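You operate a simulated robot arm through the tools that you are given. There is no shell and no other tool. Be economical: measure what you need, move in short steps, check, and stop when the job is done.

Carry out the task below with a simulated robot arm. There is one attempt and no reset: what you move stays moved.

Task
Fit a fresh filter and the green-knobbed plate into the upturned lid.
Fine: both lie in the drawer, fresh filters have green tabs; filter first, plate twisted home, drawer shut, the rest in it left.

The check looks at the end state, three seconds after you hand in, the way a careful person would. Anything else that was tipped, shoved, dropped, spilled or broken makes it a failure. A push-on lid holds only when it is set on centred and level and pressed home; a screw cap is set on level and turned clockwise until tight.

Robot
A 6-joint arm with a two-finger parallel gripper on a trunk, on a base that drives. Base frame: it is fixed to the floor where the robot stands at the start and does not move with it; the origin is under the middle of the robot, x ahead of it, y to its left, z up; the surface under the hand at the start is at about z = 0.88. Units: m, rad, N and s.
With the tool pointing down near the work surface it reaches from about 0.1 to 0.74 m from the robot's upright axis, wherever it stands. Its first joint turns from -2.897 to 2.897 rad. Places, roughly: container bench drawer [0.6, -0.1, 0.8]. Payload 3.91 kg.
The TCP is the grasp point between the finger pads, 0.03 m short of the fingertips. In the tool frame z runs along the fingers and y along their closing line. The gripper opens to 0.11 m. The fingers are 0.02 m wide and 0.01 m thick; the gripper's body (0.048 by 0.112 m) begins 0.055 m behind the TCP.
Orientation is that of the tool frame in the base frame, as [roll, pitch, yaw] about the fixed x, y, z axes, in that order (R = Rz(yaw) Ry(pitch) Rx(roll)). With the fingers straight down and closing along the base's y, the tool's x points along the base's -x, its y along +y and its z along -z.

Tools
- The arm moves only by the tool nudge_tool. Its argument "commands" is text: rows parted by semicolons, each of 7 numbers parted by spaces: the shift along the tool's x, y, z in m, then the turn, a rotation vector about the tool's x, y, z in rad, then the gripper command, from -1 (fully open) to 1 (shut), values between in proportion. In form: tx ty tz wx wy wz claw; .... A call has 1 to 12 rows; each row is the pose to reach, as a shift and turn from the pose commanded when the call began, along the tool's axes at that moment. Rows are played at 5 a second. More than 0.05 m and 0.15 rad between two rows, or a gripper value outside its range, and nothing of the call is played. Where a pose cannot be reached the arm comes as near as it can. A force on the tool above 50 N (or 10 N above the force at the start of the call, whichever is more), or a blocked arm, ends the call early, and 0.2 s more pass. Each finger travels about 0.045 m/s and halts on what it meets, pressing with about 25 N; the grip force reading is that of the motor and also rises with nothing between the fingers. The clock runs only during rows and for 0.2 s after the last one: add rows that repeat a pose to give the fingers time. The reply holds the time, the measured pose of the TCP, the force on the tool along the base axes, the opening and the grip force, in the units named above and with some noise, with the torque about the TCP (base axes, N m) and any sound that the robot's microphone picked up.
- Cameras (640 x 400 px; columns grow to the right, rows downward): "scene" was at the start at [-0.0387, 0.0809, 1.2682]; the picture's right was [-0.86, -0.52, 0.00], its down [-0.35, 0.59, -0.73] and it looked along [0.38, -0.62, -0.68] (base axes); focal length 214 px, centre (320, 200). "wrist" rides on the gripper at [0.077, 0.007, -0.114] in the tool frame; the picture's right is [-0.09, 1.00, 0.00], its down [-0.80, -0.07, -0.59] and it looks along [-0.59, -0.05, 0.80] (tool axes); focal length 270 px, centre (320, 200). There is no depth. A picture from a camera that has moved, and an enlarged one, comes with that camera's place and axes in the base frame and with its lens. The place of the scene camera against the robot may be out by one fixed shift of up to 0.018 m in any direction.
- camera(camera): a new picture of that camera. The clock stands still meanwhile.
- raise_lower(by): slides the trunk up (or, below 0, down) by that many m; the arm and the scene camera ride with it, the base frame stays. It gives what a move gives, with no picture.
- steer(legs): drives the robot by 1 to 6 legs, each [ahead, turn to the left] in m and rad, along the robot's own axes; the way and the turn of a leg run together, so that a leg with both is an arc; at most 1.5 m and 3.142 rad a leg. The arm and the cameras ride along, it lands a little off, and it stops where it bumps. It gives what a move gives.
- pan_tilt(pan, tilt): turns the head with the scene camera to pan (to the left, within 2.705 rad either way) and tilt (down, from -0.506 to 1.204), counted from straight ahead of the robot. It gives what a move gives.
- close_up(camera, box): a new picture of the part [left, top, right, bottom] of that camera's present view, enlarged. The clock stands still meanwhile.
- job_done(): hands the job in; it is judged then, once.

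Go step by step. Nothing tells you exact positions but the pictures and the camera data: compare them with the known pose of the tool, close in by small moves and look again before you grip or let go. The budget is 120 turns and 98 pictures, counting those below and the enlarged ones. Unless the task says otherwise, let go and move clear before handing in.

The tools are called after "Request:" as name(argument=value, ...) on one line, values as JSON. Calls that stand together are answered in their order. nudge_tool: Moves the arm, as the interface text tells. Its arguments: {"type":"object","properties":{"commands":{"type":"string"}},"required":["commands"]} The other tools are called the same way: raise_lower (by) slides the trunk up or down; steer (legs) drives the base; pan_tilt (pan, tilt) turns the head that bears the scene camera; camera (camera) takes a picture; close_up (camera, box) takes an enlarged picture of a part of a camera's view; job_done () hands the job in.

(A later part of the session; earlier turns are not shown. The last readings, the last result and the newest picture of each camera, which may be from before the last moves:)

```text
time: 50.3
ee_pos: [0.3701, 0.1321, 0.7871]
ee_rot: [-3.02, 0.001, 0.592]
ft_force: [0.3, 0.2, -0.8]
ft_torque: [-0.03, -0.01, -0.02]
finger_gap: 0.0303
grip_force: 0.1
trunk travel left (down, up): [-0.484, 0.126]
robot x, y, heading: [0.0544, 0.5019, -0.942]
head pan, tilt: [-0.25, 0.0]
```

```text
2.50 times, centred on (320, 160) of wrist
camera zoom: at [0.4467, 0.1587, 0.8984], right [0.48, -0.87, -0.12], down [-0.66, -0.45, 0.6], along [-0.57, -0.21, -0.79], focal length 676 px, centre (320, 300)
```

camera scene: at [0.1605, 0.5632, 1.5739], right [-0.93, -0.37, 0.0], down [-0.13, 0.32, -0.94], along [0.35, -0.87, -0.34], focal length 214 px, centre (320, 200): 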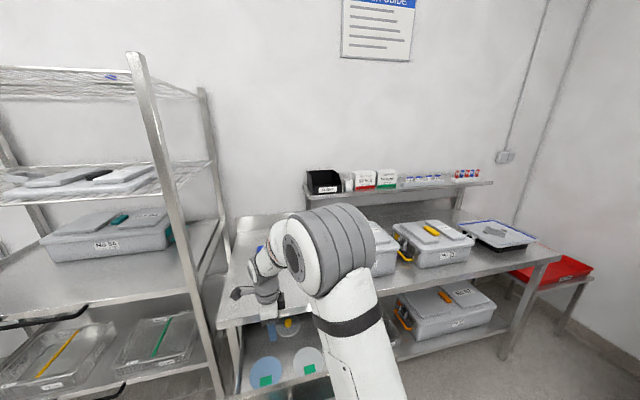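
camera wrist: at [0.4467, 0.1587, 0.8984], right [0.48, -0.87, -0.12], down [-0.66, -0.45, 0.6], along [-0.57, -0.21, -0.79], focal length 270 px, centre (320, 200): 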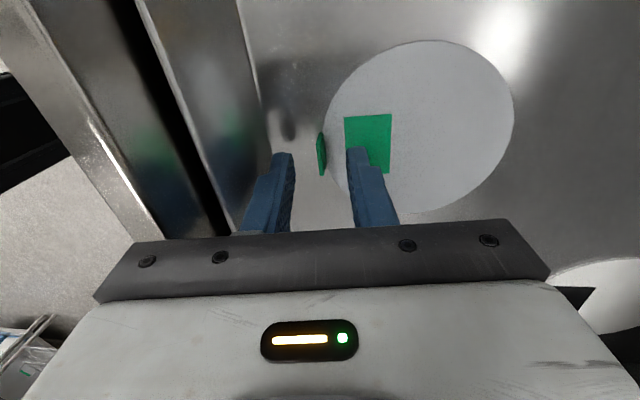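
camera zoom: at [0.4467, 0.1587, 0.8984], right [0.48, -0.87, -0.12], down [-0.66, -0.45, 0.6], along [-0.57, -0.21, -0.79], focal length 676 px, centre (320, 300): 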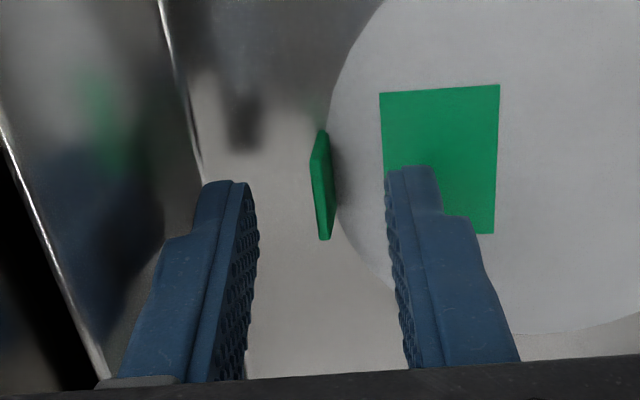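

Tab centred between the fingers. Down 6 mm more and close.

Request:
nudge_tool(commands="0.003 0.0007 0.006 0 0 0 0.45;0.003 0.0007 0.006 0 0 0 0.7;0.003 0.0007 0.006 0 0 0 1;0.003 0.0007 0.006 0 0 0 1;0.003 0.0007 0.006 0 0 0 1")

Request:
close_up(camera="wrist", box=[240, 80, 400, 240])

```text
time: 51.5
ee_pos: [0.3731, 0.1348, 0.7806]
ee_rot: [-3.02, 0.0, 0.593]
ft_force: [0.7, 0.1, 1.4]
ft_torque: [-0.14, -0.14, 0.0]
finger_gap: 0.0005
grip_force: 25.2
trunk travel left (down, up): [-0.484, 0.126]
robot x, y, heading: [0.0554, 0.5051, -0.943]
head pan, tilt: [-0.25, 0.0]
```

```text
2.50 times, centred on (320, 160) of wrist
camera zoom: at [0.4493, 0.1613, 0.8925], right [0.48, -0.87, -0.12], down [-0.66, -0.45, 0.6], along [-0.57, -0.21, -0.79], focal length 676 px, centre (320, 300)
```

zoom: 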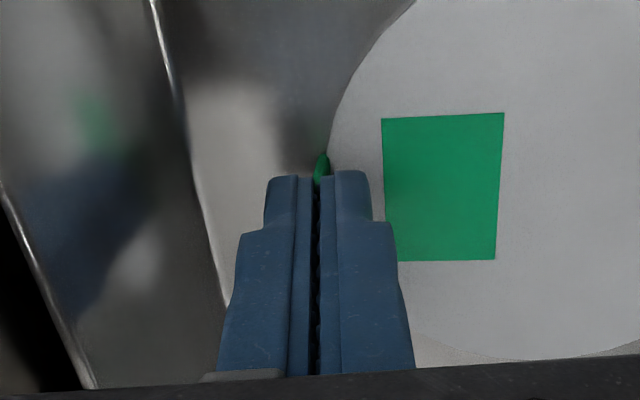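

The gap is very small (thin tab or missed). Lift 15 mm and check.

Request:
nudge_tool(commands="0 -0.001 -0.008 0 0 0 1;0 -0.002 -0.016 0 0 0 1")

Request:
camera(camera="wrist")

```text
time: 52.1
ee_pos: [0.3736, 0.1355, 0.7974]
ee_rot: [-3.021, 0.0, 0.592]
ft_force: [0.6, 0.4, 0.0]
ft_torque: [0.0, 0.02, -0.06]
finger_gap: 0.001
grip_force: 25.1
trunk travel left (down, up): [-0.484, 0.126]
robot x, y, heading: [0.0545, 0.5076, -0.941]
head pan, tilt: [-0.25, 0.0]
```

```text
55 pictures are left
camera wrist: at [0.4494, 0.161, 0.9088], right [0.48, -0.87, -0.12], down [-0.66, -0.45, 0.6], along [-0.58, -0.21, -0.79], focal length 270 px, centre (320, 200)
```

wrist: 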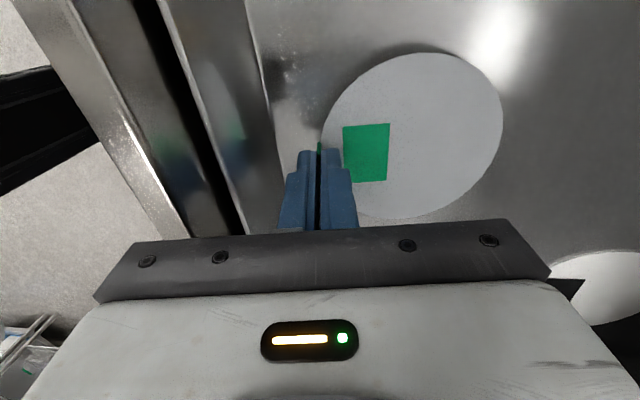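

Ambiguous; lift another 5 cm.

Request:
nudge_tool(commands="0 -0.003 -0.025 0 0 0 1;0 -0.006 -0.05 0 0 0 1")

Request:
camera(camera="wrist")

```text
time: 52.7
ee_pos: [0.3739, 0.1346, 0.8466]
ee_rot: [-3.018, 0.001, 0.595]
ft_force: [-0.3, 0.2, -0.5]
ft_torque: [0.0, -0.03, -0.02]
finger_gap: 0.0012
grip_force: 24.7
trunk travel left (down, up): [-0.484, 0.126]
robot x, y, heading: [0.0519, 0.5046, -0.941]
head pan, tilt: [-0.25, 0.0]
```

```text
54 pictures are left
camera wrist: at [0.4493, 0.16, 0.9595], right [0.48, -0.87, -0.12], down [-0.66, -0.45, 0.6], along [-0.58, -0.21, -0.79], focal length 270 px, centre (320, 200)
```

wrist: 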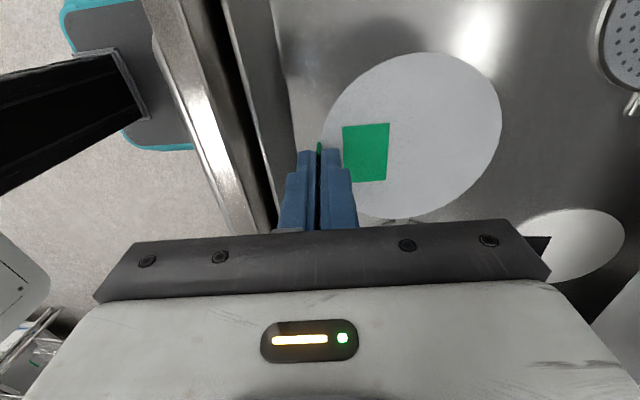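

The filter is held. I'll lift higher and drive along the bench to the lid, staying away from the bench edge, then look.

Request:
nudge_tool(commands="0 -0.006 -0.045 0 0 0 1;0 -0.011 -0.09 0 0 0 1;0 -0.016 -0.135 0 0 0 1")

Request:
raise_lower(by=0.12)

Request:
steer(legs=[[0, -1.571], [1.08, 0], [0, 1.571]])

Request:
pan_tilt(pan=0.0, tilt=0.7)

Request:
camera(camera="scene")

Request:
camera(camera="wrist")

```text
time: 53.5
ee_pos: [0.3743, 0.137, 0.9841]
ee_rot: [-3.018, 0.002, 0.594]
ft_force: [0.3, 0.1, 0.3]
ft_torque: [0.0, 0.0, -0.01]
finger_gap: 0.001
grip_force: 24.9
trunk travel left (down, up): [-0.484, 0.126]
robot x, y, heading: [0.0526, 0.5007, -0.934]
head pan, tilt: [-0.25, 0.0]
```

```text
time: 55.0
ee_pos: [0.3764, 0.1366, 1.1021]
ee_rot: [-3.018, 0.0, 0.594]
ft_force: [0.3, 1.0, -0.1]
ft_torque: [0.01, -0.03, -0.02]
finger_gap: 0.001
grip_force: 24.8
trunk travel left (down, up): [-0.604, 0.006]
robot x, y, heading: [0.053, 0.5059, -0.94]
head pan, tilt: [-0.25, 0.0]
```

```text
time: 63.0
ee_pos: [-1.0109, -0.2707, 1.099]
ee_rot: [-2.984, 0.006, -1.014]
ft_force: [-0.1, 2.0, 0.7]
ft_torque: [0.11, 0.02, -0.1]
finger_gap: 0.0011
grip_force: 24.4
trunk travel left (down, up): [-0.604, 0.006]
robot x, y, heading: [-0.6283, 0.0136, -2.584]
head pan, tilt: [-0.25, 0.0]
stopped in leg 2: the force on the tool passed its limit at 66 N (the readings are from after the stop); the commanded pose is now the measured one
```

```text
time: 64.1
ee_pos: [-1.0109, -0.2702, 1.0982]
ee_rot: [-2.983, 0.006, -1.011]
ft_force: [-0.3, 0.3, -0.1]
ft_torque: [0.02, 0.03, 0.02]
finger_gap: 0.0009
grip_force: 25.5
trunk travel left (down, up): [-0.604, 0.006]
robot x, y, heading: [-0.6303, 0.0139, -2.582]
head pan, tilt: [0.0, 0.7]
```

```text
53 pictures are left
camera scene: at [-0.5603, -0.1203, 1.6627], right [-0.53, 0.85, 0.0], down [0.55, 0.34, -0.77], along [-0.65, -0.4, -0.64], focal length 214 px, centre (320, 200)
```

scene: 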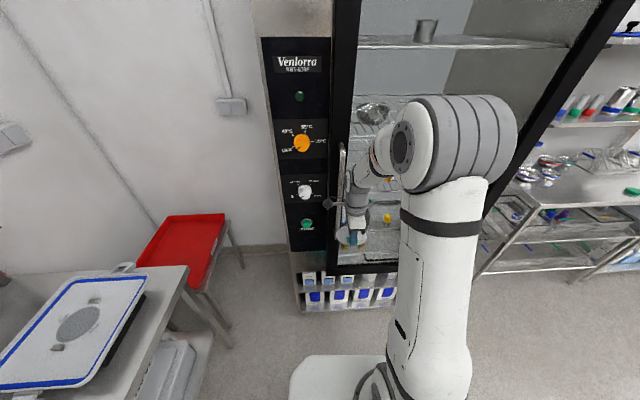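

```text
52 pictures are left
camera wrist: at [-0.9893, -0.3488, 1.2101], right [-0.88, -0.45, -0.16], down [-0.44, 0.66, 0.6], along [-0.17, 0.6, -0.78], focal length 270 px, centre (320, 200)
```

wrist: 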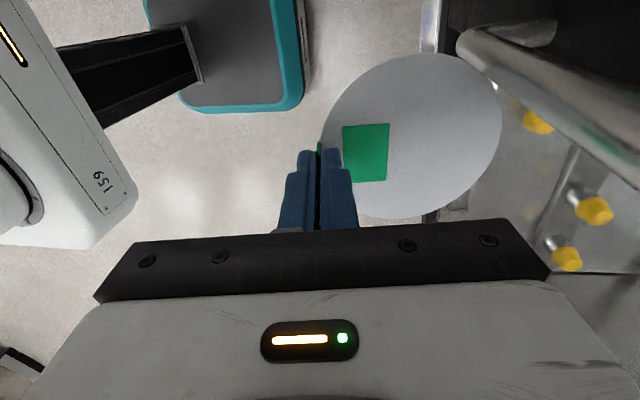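

The hand touched the drying cabinet's door handle in front; the filter is still held. Backing off and turning diagonally toward the lid.

Request:
steer(legs=[[-0.13, 0], [0, 1.1]])

Request:
camera(camera="scene")

Request:
camera(camera="wrist")

```text
time: 68.1
ee_pos: [-0.4387, -0.3881, 1.1003]
ee_rot: [-2.983, 0.007, 0.08]
ft_force: [-0.6, -0.5, -0.6]
ft_torque: [0.03, -0.04, 0.01]
finger_gap: 0.0011
grip_force: 24.8
trunk travel left (down, up): [-0.604, 0.006]
robot x, y, heading: [-0.5412, 0.0836, -1.492]
head pan, tilt: [0.0, 0.7]
```

```text
51 pictures are left
camera scene: at [-0.3935, 0.0798, 1.6625], right [-1.0, -0.08, 0.0], down [-0.05, 0.64, -0.76], along [0.06, -0.76, -0.64], focal length 214 px, centre (320, 200)
```

scene: 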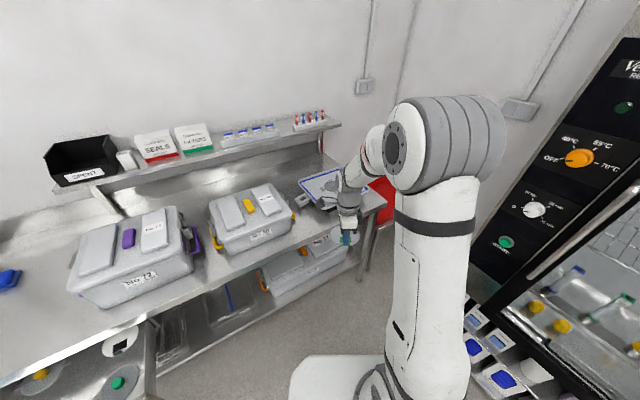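

```text
50 pictures are left
camera wrist: at [-0.3584, -0.4061, 1.2098], right [-0.01, -0.99, -0.16], down [-0.79, -0.09, 0.6], along [-0.61, 0.13, -0.78], focal length 270 px, centre (320, 200)
```

wrist: 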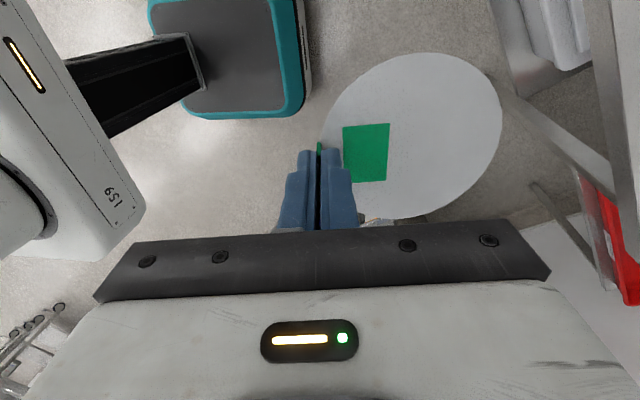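

Lid centre estimate (-0.39,-0.85). Driving forward 0.32 m so that the filter is over the near part of the lid at height.

Request:
steer(legs=[[0.32, 0]])

Request:
pan_tilt(pan=0.15, tilt=0.9)

Request:
camera(camera="scene")

Request:
camera(camera="wrist")

```text
time: 70.2
ee_pos: [-0.4176, -0.7105, 1.0994]
ee_rot: [-2.983, 0.005, 0.076]
ft_force: [-0.8, -0.1, -0.3]
ft_torque: [0.05, 0.02, 0.0]
finger_gap: 0.001
grip_force: 25.1
trunk travel left (down, up): [-0.604, 0.006]
robot x, y, heading: [-0.5149, -0.2408, -1.502]
head pan, tilt: [0.0, 0.7]
```

```text
time: 71.0
ee_pos: [-0.417, -0.7102, 1.0989]
ee_rot: [-2.982, 0.006, 0.075]
ft_force: [0.6, -0.2, -0.8]
ft_torque: [0.01, -0.01, 0.0]
finger_gap: 0.0011
grip_force: 25.6
trunk travel left (down, up): [-0.604, 0.006]
robot x, y, heading: [-0.5134, -0.2395, -1.508]
head pan, tilt: [0.15, 0.901]
```

```text
49 pictures are left
camera scene: at [-0.358, -0.2323, 1.6465], right [-0.98, -0.22, 0.0], down [-0.17, 0.76, -0.62], along [0.14, -0.61, -0.78], focal length 214 px, centre (320, 200)
```

scene: 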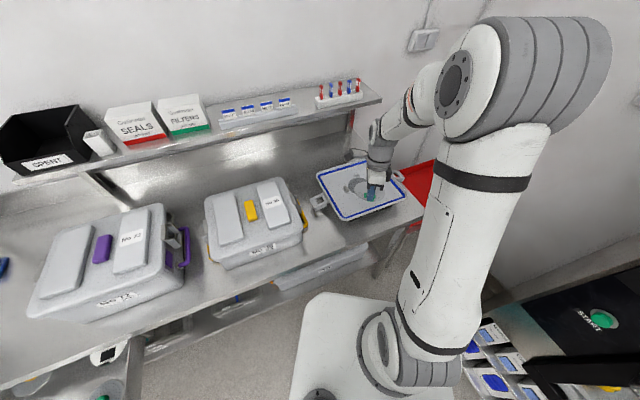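

```text
48 pictures are left
camera wrist: at [-0.3372, -0.7292, 1.21], right [-0.01, -0.99, -0.16], down [-0.79, -0.08, 0.6], along [-0.61, 0.13, -0.78], focal length 270 px, centre (320, 200)
```

wrist: 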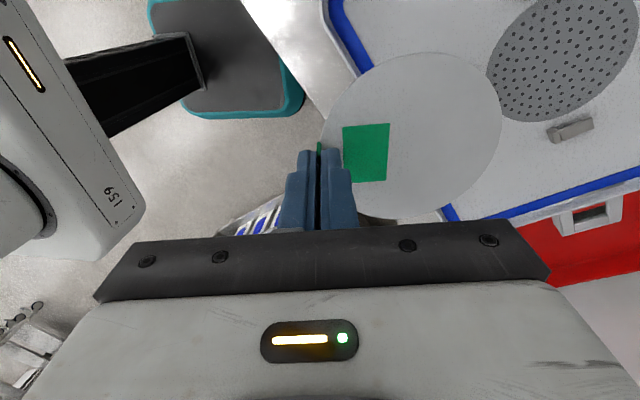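

The wrist camera now sees the perforated area. Zoom scene for triangulation and lug layout.

Request:
close_up(camera="scene", box=[296, 150, 424, 230])

Request:
close_up(camera="wrist", box=[320, 0, 640, 200])

```text
5.00 times, centred on (360, 190) of scene
camera zoom: at [-0.358, -0.2323, 1.6465], right [-0.98, -0.22, 0.0], down [-0.17, 0.76, -0.62], along [0.14, -0.61, -0.78], focal length 1072 px, centre (120, 250)
```

zoom: 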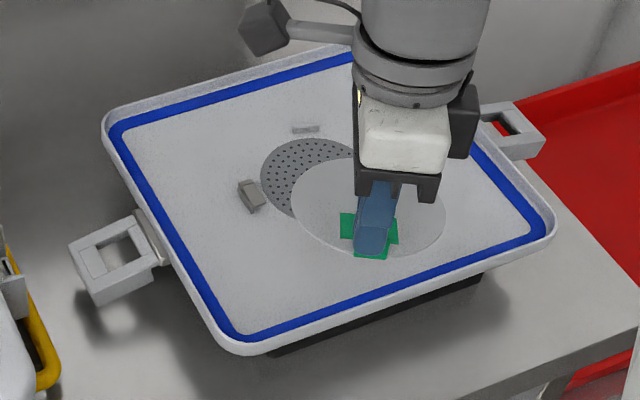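

```text
2.00 times, centred on (480, 100) of wrist
camera zoom: at [-0.3372, -0.7292, 1.21], right [-0.01, -0.99, -0.16], down [-0.79, -0.08, 0.6], along [-0.61, 0.13, -0.78], focal length 541 px, centre (0, 400)
```

zoom: 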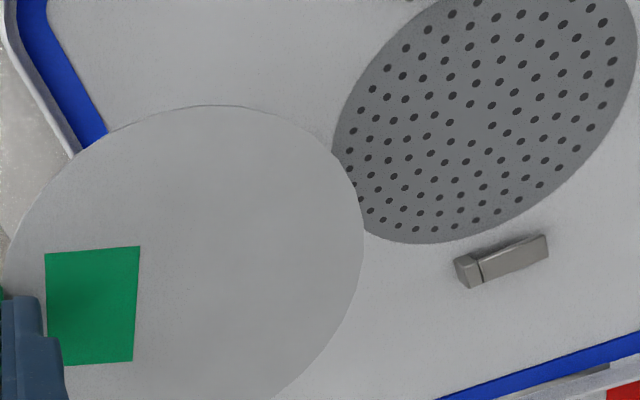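

I'll shift +x 0.07 to bring all lugs into wrist view.

Request:
nudge_tool(commands="0.035 0.01 0 0 0 0 1;0.07 0.02 0 0 0 0 1")

Request:
camera(camera="wrist")

Request:
close_up(camera="wrist", box=[400, 0, 640, 200])

```text
time: 71.6
ee_pos: [-0.3461, -0.7261, 1.0956]
ee_rot: [-2.983, 0.006, 0.076]
ft_force: [1.3, -1.3, -0.6]
ft_torque: [0.0, -0.03, 0.02]
finger_gap: 0.0012
grip_force: 25.1
trunk travel left (down, up): [-0.604, 0.006]
robot x, y, heading: [-0.5145, -0.2423, -1.499]
head pan, tilt: [0.15, 0.901]
```

```text
45 pictures are left
camera wrist: at [-0.2659, -0.7446, 1.2062], right [-0.02, -0.99, -0.16], down [-0.79, -0.08, 0.6], along [-0.61, 0.13, -0.78], focal length 270 px, centre (320, 200)
```

wrist: 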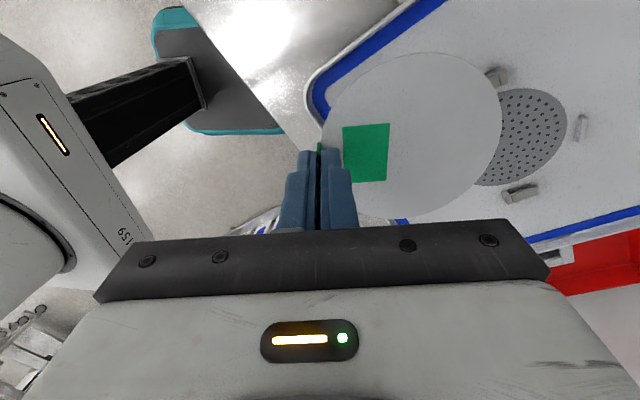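

```text
2.00 times, centred on (520, 100) of wrist
camera zoom: at [-0.2659, -0.7446, 1.2062], right [-0.02, -0.99, -0.16], down [-0.79, -0.08, 0.6], along [-0.61, 0.13, -0.78], focal length 541 px, centre (-80, 400)
```

zoom: 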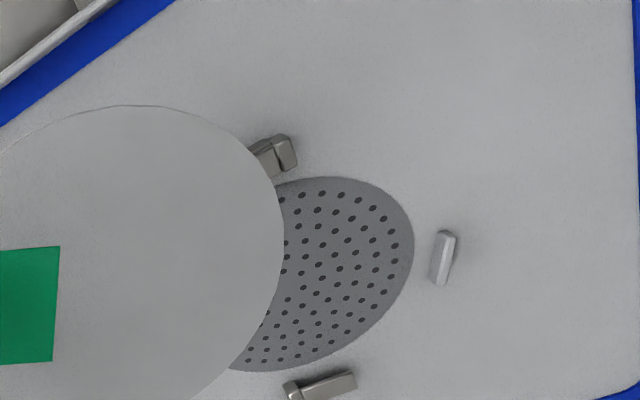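

Lug layout: two hook lugs at about 30° and 210° around centre (-0.383,-0.888) with stops at their clockwise ends, two small posts at about 108°/288°. The filter's tab must sit outside the plate's sweep, so tab at ≈157°, i.e. tool yaw ≈1.17. Moving across at height, then rotating.

Request:
nudge_tool(commands="-0.0256 0.036 -0.0057 -0.01 0 0 1;-0.0512 0.072 -0.0114 -0.02 0 0 1;-0.0768 0.108 -0.0172 -0.03 0 0 1;-0.1024 0.1438 -0.0229 -0.038 0 0 1")

Request:
nudge_tool(commands="0 0.0163 -0.135 0 0 0 1")

```text
time: 72.6
ee_pos: [-0.4406, -0.8837, 1.096]
ee_rot: [-3.022, 0.006, 0.075]
ft_force: [-0.4, -0.6, 0.1]
ft_torque: [0.01, -0.02, -0.04]
finger_gap: 0.0013
grip_force: 25.2
trunk travel left (down, up): [-0.604, 0.006]
robot x, y, heading: [-0.5124, -0.2412, -1.499]
head pan, tilt: [0.15, 0.901]
```

```text
refused: row 1 steps farther than a row can; nothing moved
```

Now rotating about the vertical to yaw 1.17.

Request:
nudge_tool(commands="0 0 0 0 -0.0164 -0.136 1;0 0 0 0 -0.0328 -0.272 1;0 0 0 0 -0.0491 -0.408 1;0 0 0 0 -0.0655 -0.544 1;0 0 0 0 -0.0819 -0.68 1;0 0 0 0 -0.0983 -0.816 1;0 0 0 0 -0.1146 -0.951 1;0 0 0 0 -0.131 -1.087 1;0 0 0 0 -0.131 -1.087 1")

Request:
camera(camera="wrist")

Request:
close_up(camera="scene", box=[296, 140, 424, 220])

```text
time: 74.6
ee_pos: [-0.4368, -0.877, 1.0962]
ee_rot: [-3.016, 0.005, 1.172]
ft_force: [0.4, 0.3, -0.2]
ft_torque: [0.01, 0.01, -0.01]
finger_gap: 0.0012
grip_force: 25.0
trunk travel left (down, up): [-0.604, 0.006]
robot x, y, heading: [-0.5182, -0.2414, -1.499]
head pan, tilt: [0.15, 0.901]
```

```text
43 pictures are left
camera wrist: at [-0.3868, -0.8151, 1.2077], right [0.88, -0.47, -0.12], down [-0.31, -0.74, 0.6], along [-0.37, -0.49, -0.79], focal length 270 px, centre (320, 200)
```

wrist: 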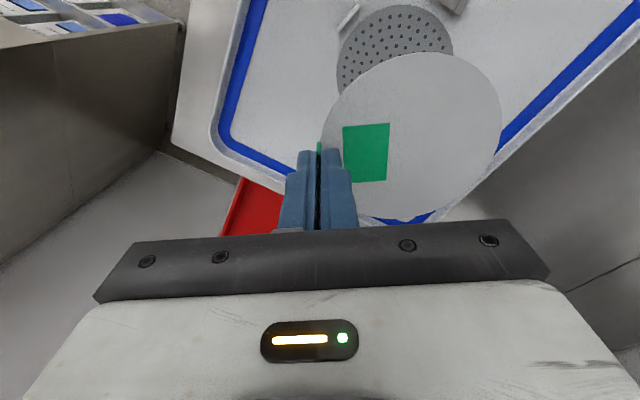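

```text
5.00 times, centred on (360, 180) of scene
camera zoom: at [-0.358, -0.2323, 1.6465], right [-0.98, -0.22, 0.0], down [-0.17, 0.76, -0.62], along [0.14, -0.61, -0.78], focal length 1072 px, centre (120, 300)
```

zoom: 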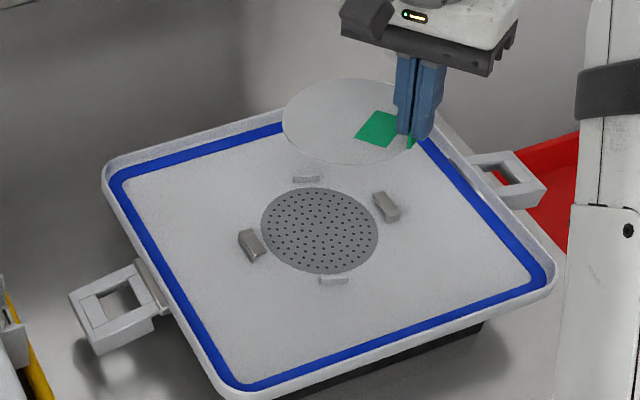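

Clear view of all lugs; filter is nearly above centre (-0.386,-0.886). Lowering to about 2 cm above the lid and checking alignment.

Request:
nudge_tool(commands="0 0.0046 0.037 0 0 0 1;0 0.0092 0.073 0 0 0 1;0 0.0126 0.1 0 0 0 1")

Request:
close_up(camera="scene", box=[320, 160, 400, 210])

Request:
camera(camera="wrist")

```text
time: 75.4
ee_pos: [-0.4389, -0.8787, 0.9977]
ee_rot: [-3.016, 0.003, 1.169]
ft_force: [1.0, -0.8, -1.1]
ft_torque: [0.01, 0.0, -0.02]
finger_gap: 0.001
grip_force: 24.9
trunk travel left (down, up): [-0.604, 0.006]
robot x, y, heading: [-0.5176, -0.2407, -1.499]
head pan, tilt: [0.15, 0.901]
```

```text
8.00 times, centred on (360, 185) of scene
camera zoom: at [-0.358, -0.2327, 1.6465], right [-0.98, -0.22, 0.0], down [-0.17, 0.77, -0.62], along [0.14, -0.61, -0.78], focal length 1716 px, centre (0, 320)
```

zoom: 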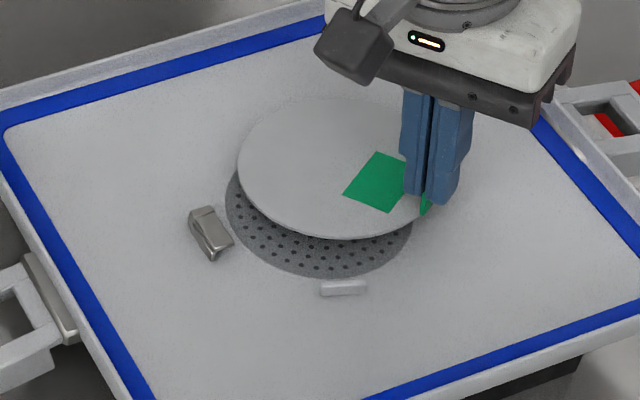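

```text
40 pictures are left
camera wrist: at [-0.3868, -0.8152, 1.1088], right [0.88, -0.47, -0.12], down [-0.31, -0.74, 0.6], along [-0.37, -0.49, -0.79], focal length 270 px, centre (320, 200)
```

wrist: 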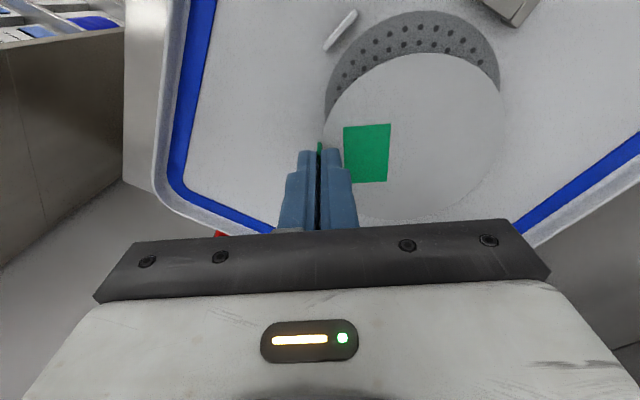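

Filter needs about (+0.010,+0.011) shift. Applying and lowering 10 mm, then checking again.

Request:
nudge_tool(commands="0.014 0.005 0 0 0 0 1;0.014 0.0062 0.01 0 0 0 1;0.014 0.0062 0.01 0 0 0 1")

Request:
close_up(camera="scene", box=[320, 160, 400, 210])

Request:
camera(camera="wrist")

```text
time: 76.2
ee_pos: [-0.428, -0.8665, 0.9861]
ee_rot: [-3.016, 0.004, 1.168]
ft_force: [0.4, 1.2, 2.0]
ft_torque: [-0.2, -0.11, 0.04]
finger_gap: 0.0002
grip_force: 25.2
trunk travel left (down, up): [-0.604, 0.006]
robot x, y, heading: [-0.5159, -0.2427, -1.498]
head pan, tilt: [0.15, 0.901]
```

```text
8.00 times, centred on (360, 185) of scene
camera zoom: at [-0.3581, -0.2319, 1.6465], right [-0.98, -0.22, 0.0], down [-0.17, 0.76, -0.62], along [0.14, -0.61, -0.78], focal length 1716 px, centre (0, 320)
```

zoom: 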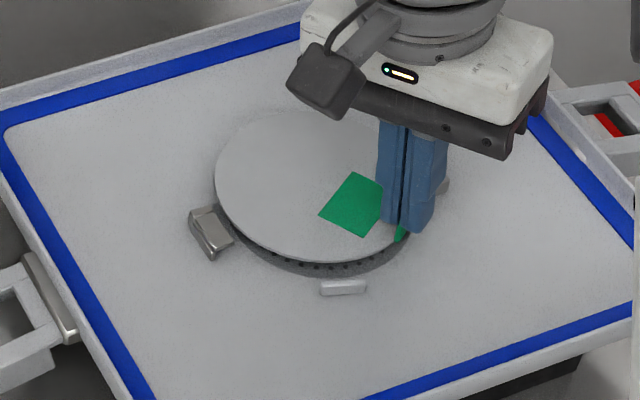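

```text
38 pictures are left
camera wrist: at [-0.3776, -0.8031, 1.0972], right [0.88, -0.47, -0.12], down [-0.31, -0.74, 0.6], along [-0.37, -0.49, -0.79], focal length 270 px, centre (320, 200)
```

wrist: 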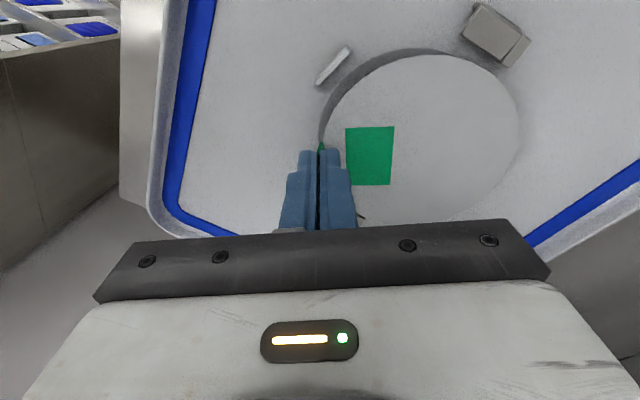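

The filter's far edge seems to touch the left hook lug. Raising slightly, shifting (-0.005,+0.006), and re-checking.

Request:
nudge_tool(commands="0 -0.0006 -0.006 0 0 0 1;0.0035 -0.0076 -0.006 0 0 0 1;0.0035 -0.0076 -0.006 0 0 0 1")

Request:
close_up(camera="scene", box=[320, 160, 400, 210])

Request:
camera(camera="wrist")

```text
time: 77.0
ee_pos: [-0.4307, -0.8618, 0.991]
ee_rot: [-3.017, 0.002, 1.171]
ft_force: [0.2, 0.6, -0.2]
ft_torque: [0.0, 0.02, -0.01]
finger_gap: 0.001
grip_force: 24.6
trunk travel left (down, up): [-0.604, 0.006]
robot x, y, heading: [-0.5217, -0.2397, -1.499]
head pan, tilt: [0.15, 0.901]
```

```text
8.00 times, centred on (360, 185) of scene
camera zoom: at [-0.3579, -0.2324, 1.6464], right [-0.98, -0.22, 0.0], down [-0.17, 0.76, -0.62], along [0.14, -0.61, -0.78], focal length 1716 px, centre (0, 320)
```

zoom: 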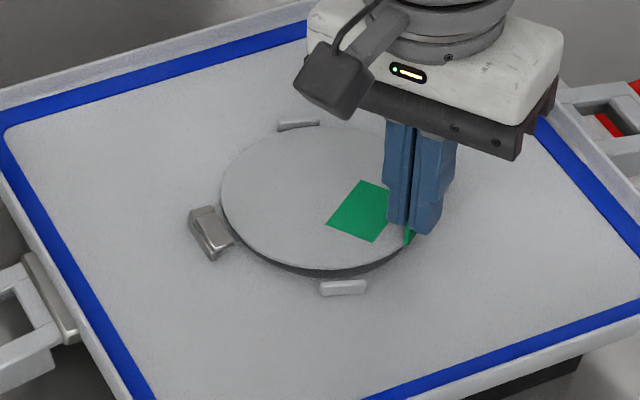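

```text
36 pictures are left
camera wrist: at [-0.3806, -0.798, 1.103], right [0.88, -0.47, -0.12], down [-0.31, -0.74, 0.6], along [-0.37, -0.49, -0.79], focal length 270 px, centre (320, 200)
```

wrist: 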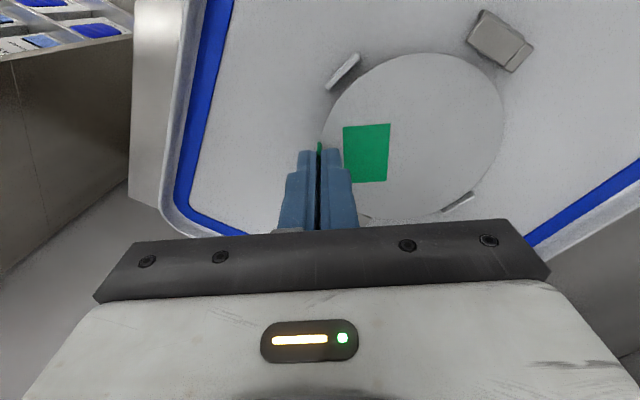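

Closer. Small correction and lower 9 mm.

Request:
nudge_tool(commands="-0.0034 -0.003 0 0 0 0 1;-0.0034 -0.002 0.005 0 0 0 1;-0.0034 -0.0019 0.009 0 0 0 1;-0.0034 -0.0019 0.009 0 0 0 1")

Request:
close_up(camera="scene", box=[320, 160, 400, 210])

Request:
close_up(camera="wrist", box=[280, 0, 560, 224])

```text
time: 78.0
ee_pos: [-0.4364, -0.863, 0.9838]
ee_rot: [-3.016, 0.004, 1.168]
ft_force: [0.4, 2.6, 8.6]
ft_torque: [-0.35, -0.01, -0.01]
finger_gap: 0.0012
grip_force: 24.8
trunk travel left (down, up): [-0.604, 0.006]
robot x, y, heading: [-0.5165, -0.2416, -1.5]
head pan, tilt: [0.15, 0.901]
```

```text
8.00 times, centred on (360, 185) of scene
camera zoom: at [-0.3582, -0.2307, 1.6464], right [-0.98, -0.22, 0.0], down [-0.17, 0.76, -0.62], along [0.14, -0.61, -0.78], focal length 1716 px, centre (0, 320)
```

zoom: 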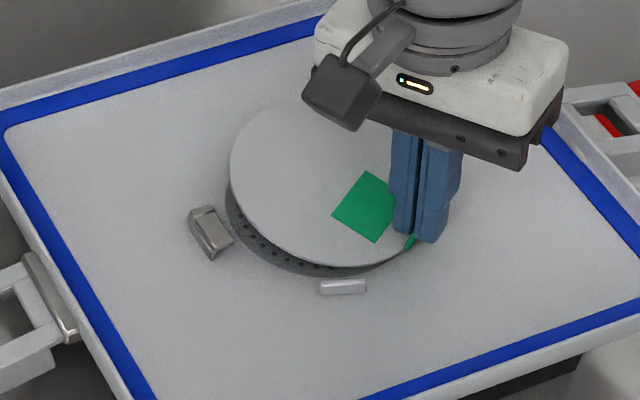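

```text
1.79 times, centred on (420, 112) of wrist
camera zoom: at [-0.3852, -0.7991, 1.0953], right [0.88, -0.47, -0.12], down [-0.31, -0.74, 0.6], along [-0.37, -0.49, -0.79], focal length 483 px, centre (141, 357)
```

zoom: 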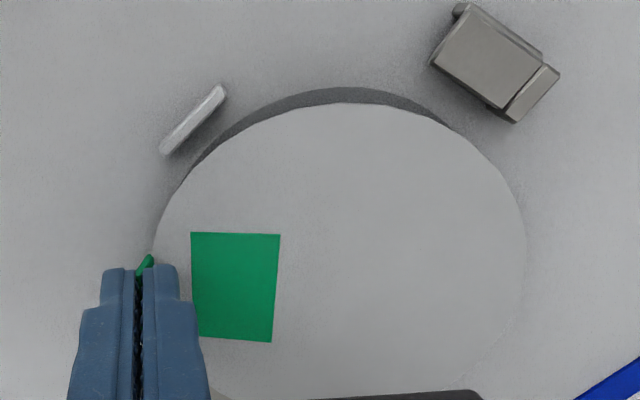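

The filter rides on the far small post; it needs about +5 mm in y. Lift, shift, lower again.

Request:
nudge_tool(commands="0 -0.0012 -0.01 0 0 0 1;0.0046 -0.003 -0.01 0 0 0 1;0.0046 -0.003 -0.01 0 0 0 1;0.0046 -0.0024 -0.005 0 0 0 1;0.0046 -0.002 -0.001 0 0 0 1;0.0046 -0.002 -0.001 0 0 0 1")

Request:
close_up(camera="scene", box=[320, 160, 400, 210])

Request:
close_up(camera="wrist", box=[280, 0, 560, 224])

```text
time: 79.4
ee_pos: [-0.4362, -0.8584, 0.9832]
ee_rot: [-3.016, 0.003, 1.17]
ft_force: [0.0, 0.3, 0.7]
ft_torque: [0.0, -0.08, 0.03]
finger_gap: 0.001
grip_force: 24.5
trunk travel left (down, up): [-0.604, 0.006]
robot x, y, heading: [-0.5115, -0.2398, -1.5]
head pan, tilt: [0.15, 0.901]
```

```text
8.00 times, centred on (360, 185) of scene
camera zoom: at [-0.358, -0.232, 1.6465], right [-0.98, -0.22, 0.0], down [-0.17, 0.76, -0.62], along [0.14, -0.61, -0.78], focal length 1716 px, centre (0, 320)
```

zoom: 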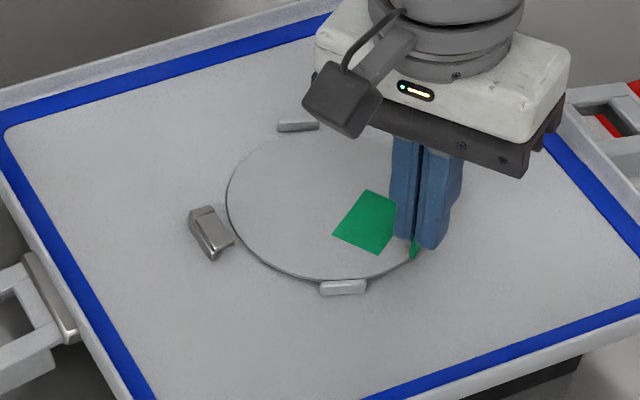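

```text
1.79 times, centred on (420, 112) of wrist
camera zoom: at [-0.3857, -0.795, 1.0953], right [0.88, -0.47, -0.12], down [-0.31, -0.74, 0.6], along [-0.37, -0.49, -0.79], focal length 483 px, centre (141, 357)
```

zoom: 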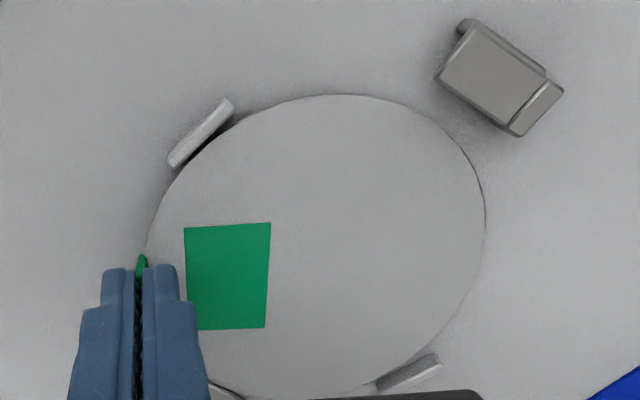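

The filter lies flat between the posts. Lowering a hair, opening gently and lifting straight up.

Request:
nudge_tool(commands="0 0.0002 0.0015 0 0 0 1;0 0.0002 0.0015 0 0 0 0.9;0 0.0002 0.0015 0 0 0 0.75;0 0.0002 0.0015 0 0 0 0.7;0 0.0002 0.0015 0 0 0 0.7;0 -0.0012 -0.01 0 0 0 0.7;0 -0.006 -0.05 0 0 0 0.7;0 -0.012 -0.1 0 0 0 0.7")

Request:
close_up(camera="scene", box=[320, 160, 400, 210])

Request:
close_up(camera="wrist", box=[280, 0, 560, 224])

```text
refused: row 8 steps farther than a row can; nothing moved
```

```text
8.00 times, centred on (360, 185) of scene
camera zoom: at [-0.358, -0.232, 1.6465], right [-0.98, -0.22, 0.0], down [-0.17, 0.76, -0.62], along [0.14, -0.61, -0.78], focal length 1716 px, centre (0, 320)
```

zoom: 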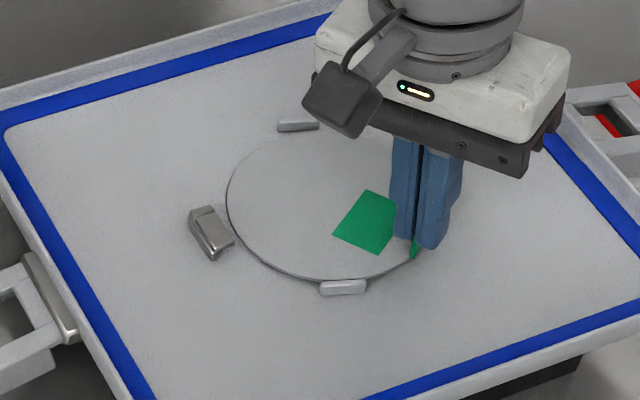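

```text
1.79 times, centred on (420, 112) of wrist
camera zoom: at [-0.3857, -0.795, 1.0953], right [0.88, -0.47, -0.12], down [-0.31, -0.74, 0.6], along [-0.37, -0.49, -0.79], focal length 483 px, centre (141, 357)
```

zoom: 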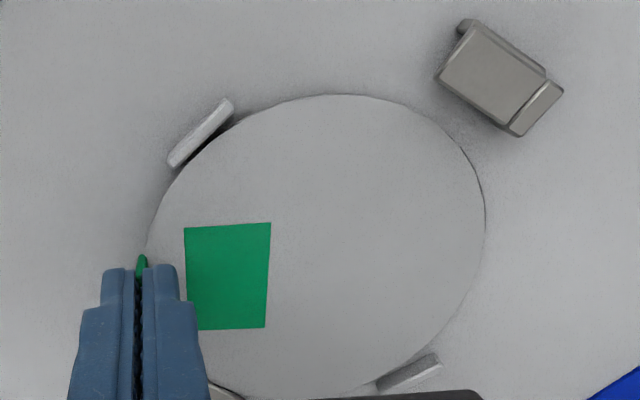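

The step was too long; repeating with smaller rows.

Request:
nudge_tool(commands="0 0.0002 0.0015 0 0 0 1;0 0.0002 0.0015 0 0 0 0.9;0 0.0002 0.0015 0 0 0 0.75;0 0.0002 0.0015 0 0 0 0.7;0 0.0002 0.0015 0 0 0 0.7;0 -0.0012 -0.01 0 0 0 0.7;0 -0.005 -0.04 0 0 0 0.7;0 -0.009 -0.075 0 0 0 0.7;0 -0.013 -0.11 0 0 0 0.7;0 -0.013 -0.11 0 0 0 0.7")

Request:
close_up(camera="scene", box=[320, 160, 400, 210])

```text
time: 81.6
ee_pos: [-0.434, -0.8586, 1.0952]
ee_rot: [-3.016, 0.003, 1.172]
ft_force: [0.2, -0.5, 0.9]
ft_torque: [0.04, 0.0, -0.01]
finger_gap: 0.0165
grip_force: 0.1
trunk travel left (down, up): [-0.604, 0.006]
robot x, y, heading: [-0.5162, -0.2406, -1.5]
head pan, tilt: [0.15, 0.901]
```

```text
8.00 times, centred on (360, 185) of scene
camera zoom: at [-0.358, -0.2325, 1.6465], right [-0.98, -0.22, 0.0], down [-0.17, 0.76, -0.62], along [0.14, -0.61, -0.78], focal length 1716 px, centre (0, 320)
```

zoom: 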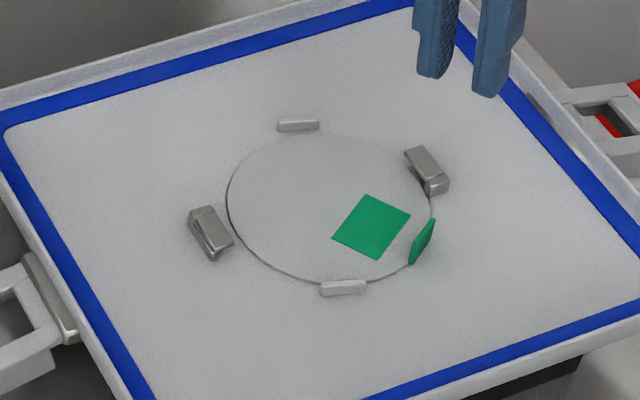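

The filter is seated with its tab clear of the plate's sweep. Now retract the arm, straighten the tool, and drive back to the drawer for the plate.

Request:
nudge_tool(commands="0.036 -0.017 0 -0.06 0 0 0.4;0.072 -0.035 0 -0.126 0 0 0.1;0.108 -0.052 0 -0.126 0 0 0.1;0.144 -0.07 0 -0.126 0 0 0.1;0.18 -0.087 0 -0.126 0 0 0.1")

Request:
nudge_tool(commands="0 0 0 0 0 0.13 0.1;0 0 0 0 0 0.26 0.1;0 0 0 0 0 0.39 0.1;0 0 0 0 0 0.52 0.1;0 0 0 0 0 0.65 0.1;0 0 0 0 0 0.78 0.1;0 0 0 0 0 0.91 0.1;0 0 0 0 0 1.04 0.1;0 0 0 0 0 1.13 0.1")

Request:
steer(legs=[[-0.32, 0], [0, -1.02], [-0.72, 0], [0, 1.575]])

```text
time: 82.8
ee_pos: [-0.4442, -0.6547, 1.1044]
ee_rot: [3.139, 0.005, 1.169]
ft_force: [-0.4, -0.6, 0.6]
ft_torque: [-0.01, 0.0, 0.02]
finger_gap: 0.0496
grip_force: 0.0
trunk travel left (down, up): [-0.604, 0.006]
robot x, y, heading: [-0.5128, -0.2425, -1.499]
head pan, tilt: [0.15, 0.901]
```

```text
time: 84.8
ee_pos: [-0.4453, -0.6584, 1.1045]
ee_rot: [3.139, 0.0, 0.039]
ft_force: [0.2, -0.4, -0.4]
ft_torque: [0.01, 0.02, -0.01]
finger_gap: 0.0494
grip_force: 0.1
trunk travel left (down, up): [-0.604, 0.006]
robot x, y, heading: [-0.5155, -0.2432, -1.503]
head pan, tilt: [0.15, 0.901]
```

```text
time: 96.8
ee_pos: [0.3234, 0.1416, 1.1047]
ee_rot: [3.138, 0.0, 0.537]
ft_force: [-0.2, 0.3, -0.5]
ft_torque: [0.01, 0.01, -0.01]
finger_gap: 0.0495
grip_force: 0.1
trunk travel left (down, up): [-0.604, 0.006]
robot x, y, heading: [0.0458, 0.4643, -1.017]
head pan, tilt: [0.15, 0.901]
```

Back at the drawer. Moving to hover above the green-knob plate.

Request:
nudge_tool(commands="-0.03 0.03 0.02 0 0 -0.03 0.1;-0.06 0.06 0.04 0 0 -0.065 0.1;-0.085 0.08 0.07 0 0 -0.065 0.1;-0.1035 0.092 0.1 0 0 -0.065 0.1;-0.1035 0.092 0.1 0 0 -0.065 0.1")

Request:
camera(camera="wrist")

Request:
close_up(camera="wrist", box=[200, 0, 440, 150])

```text
time: 98.0
ee_pos: [0.2835, 0.0075, 1.0059]
ee_rot: [3.139, 0.002, 0.602]
ft_force: [-0.9, -0.5, 0.7]
ft_torque: [0.01, 0.02, 0.03]
finger_gap: 0.0496
grip_force: 0.1
trunk travel left (down, up): [-0.604, 0.006]
robot x, y, heading: [0.0455, 0.4664, -1.01]
head pan, tilt: [0.15, 0.901]
```

```text
28 pictures are left
camera wrist: at [0.3519, 0.0461, 1.12], right [0.49, -0.87, 0.0], down [-0.7, -0.39, 0.59], along [-0.52, -0.29, -0.8], focal length 270 px, centre (320, 200)
```

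wrist: 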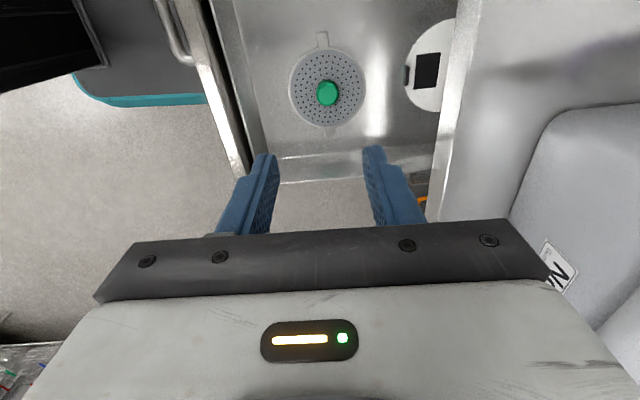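

```text
2.67 times, centred on (320, 75) of wrist
camera zoom: at [0.3519, 0.0461, 1.12], right [0.49, -0.87, 0.0], down [-0.7, -0.39, 0.59], along [-0.52, -0.29, -0.8], focal length 721 px, centre (320, 533)
```

zoom: 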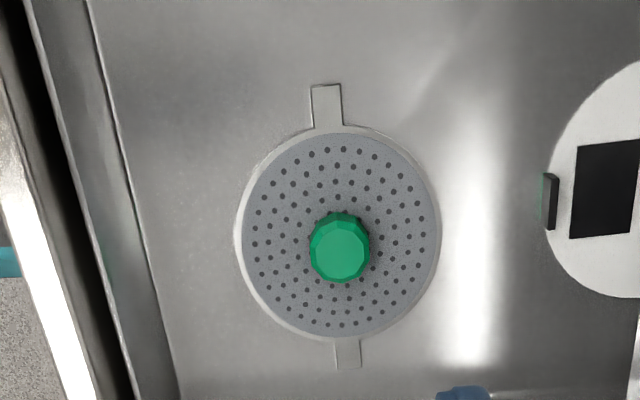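

Plate centre (0.273,-0.008), knob top z≈0.774, ears at 35°. Descending around the knob.

Request:
nudge_tool(commands="-0.0167 0.0067 0.03 0 0 0 0.1;-0.0167 0.0067 0.075 0 0 0 0.1;-0.0167 0.0067 0.12 0 0 0 0.1;-0.0167 0.0067 0.165 0 0 0 0.1;-0.0167 0.0067 0.195 0 0 0 0.1;-0.0167 0.0067 0.195 0 0 0 0.1")

Request:
camera(camera="wrist")

```text
time: 99.4
ee_pos: [0.2751, -0.0036, 0.8097]
ee_rot: [3.138, 0.001, 0.603]
ft_force: [0.1, -0.9, -0.5]
ft_torque: [0.03, -0.02, 0.0]
finger_gap: 0.0494
grip_force: 0.1
trunk travel left (down, up): [-0.604, 0.006]
robot x, y, heading: [0.0466, 0.4598, -1.012]
head pan, tilt: [0.15, 0.901]
```

```text
26 pictures are left
camera wrist: at [0.3426, 0.0352, 0.9246], right [0.49, -0.87, 0.0], down [-0.7, -0.39, 0.59], along [-0.52, -0.29, -0.8], focal length 270 px, centre (320, 200)
```

wrist: 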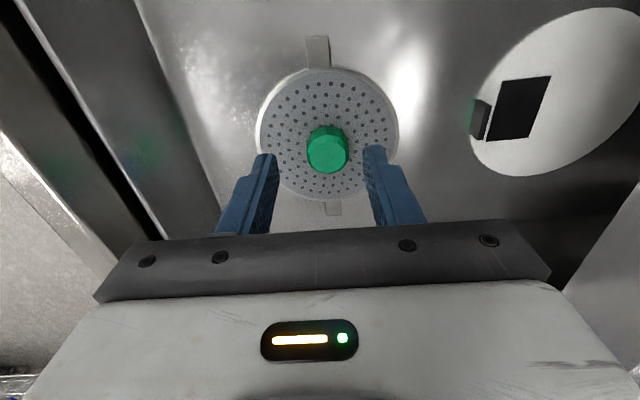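

Nearly centred; small correction, then down 22 mm and close on the knob.

Request:
nudge_tool(commands="0.003 0.0045 0.005 0 0 0 0.1;0.003 0.0045 0.015 0 0 0 0.1;0.003 0.0045 0.021 0 0 0 0.1;0.003 0.0045 0.021 0 0 0 0.4;0.003 0.0045 0.021 0 0 0 0.7;0.003 0.0045 0.021 0 0 0 1;0.003 0.0045 0.021 0 0 0 1;0.003 0.0045 0.021 0 0 0 1")

```text
time: 101.2
ee_pos: [0.2781, -0.0101, 0.7889]
ee_rot: [3.139, 0.001, 0.601]
ft_force: [0.5, -0.3, 0.1]
ft_torque: [-0.02, -0.02, 0.0]
finger_gap: 0.0277
grip_force: 25.1
trunk travel left (down, up): [-0.604, 0.006]
robot x, y, heading: [0.0462, 0.4612, -1.017]
head pan, tilt: [0.15, 0.901]
```

Knob gripped (27.7 mm). Lifting and checking.

Request:
nudge_tool(commands="0 0 -0.02 0 0 0 1;0 0 -0.06 0 0 0 1;0 0 -0.1 0 0 0 1;0 0 -0.145 0 0 0 1;0 0 -0.19 0 0 0 1;0 0 -0.235 0 0 0 1;0 0 -0.28 0 0 0 1;0 0 -0.3 0 0 0 1")

Request:
camera(camera="wrist")

```text
time: 103.0
ee_pos: [0.2761, -0.0074, 1.0907]
ee_rot: [3.14, 0.001, 0.601]
ft_force: [-0.2, 0.5, -0.5]
ft_torque: [0.01, -0.03, 0.0]
finger_gap: 0.028
grip_force: 25.2
trunk travel left (down, up): [-0.604, 0.006]
robot x, y, heading: [0.0452, 0.4607, -1.016]
head pan, tilt: [0.15, 0.901]
```

```text
25 pictures are left
camera wrist: at [0.3445, 0.0313, 1.2042], right [0.49, -0.87, 0.0], down [-0.7, -0.39, 0.59], along [-0.52, -0.29, -0.8], focal length 270 px, centre (320, 200)
```

wrist: 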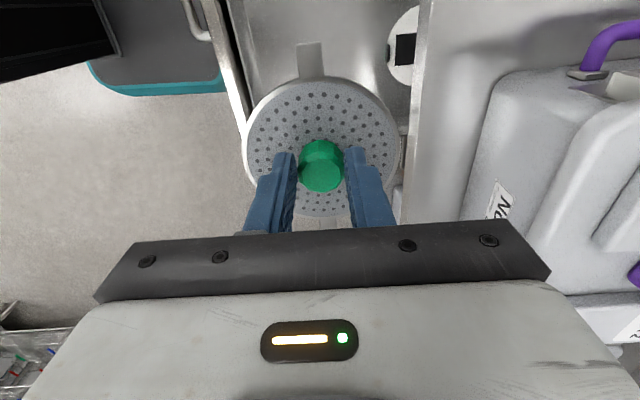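

Plate held, ears along the tool's x axis. Retract slightly and drive back to the lid.

Request:
nudge_tool(commands="0.005 -0.035 0 0 0 0 1;0.01 -0.07 0 0 0 0 1;0.014 -0.099 0 0 0 0 1")

Request:
steer(legs=[[0, -1.575], [0.69, 0], [0, 1.09], [0.33, 0]])

Request:
camera(camera="wrist")

Request:
camera(camera="scene")

```text
time: 103.8
ee_pos: [0.2308, 0.0841, 1.0907]
ee_rot: [3.138, -0.001, 0.602]
ft_force: [-0.5, 0.3, -1.4]
ft_torque: [-0.03, 0.01, 0.05]
finger_gap: 0.0279
grip_force: 24.9
trunk travel left (down, up): [-0.604, 0.006]
robot x, y, heading: [0.0449, 0.4649, -1.005]
head pan, tilt: [0.15, 0.901]
```

```text
time: 116.0
ee_pos: [-0.5097, -0.6591, 1.0901]
ee_rot: [3.14, 0.001, 0.148]
ft_force: [-0.4, 0.3, -0.7]
ft_torque: [0.03, -0.01, 0.02]
finger_gap: 0.0276
grip_force: 25.3
trunk travel left (down, up): [-0.604, 0.006]
robot x, y, heading: [-0.511, -0.2314, -1.458]
head pan, tilt: [0.15, 0.901]
```

```text
24 pictures are left
camera wrist: at [-0.4314, -0.6536, 1.2041], right [0.06, -1.0, 0.0], down [-0.8, -0.05, 0.59], along [-0.59, -0.04, -0.8], focal length 270 px, centre (320, 200)
```

wrist: 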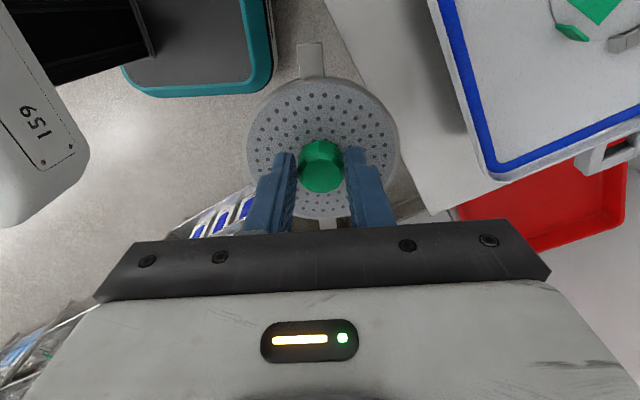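

```text
23 pictures are left
camera scene: at [-0.3535, -0.2213, 1.6465], right [-0.97, -0.26, 0.0], down [-0.2, 0.76, -0.62], along [0.16, -0.6, -0.78], focal length 214 px, centre (320, 200)
```

scene: 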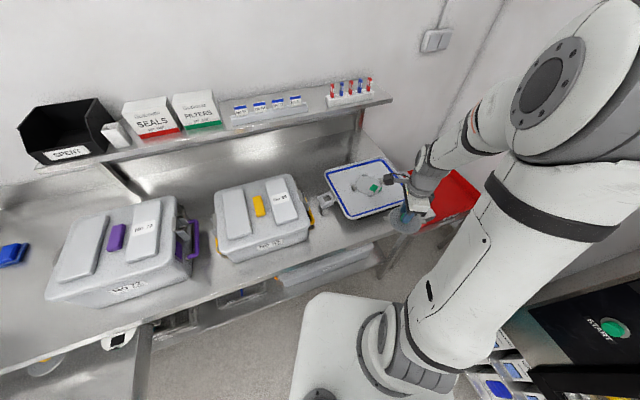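

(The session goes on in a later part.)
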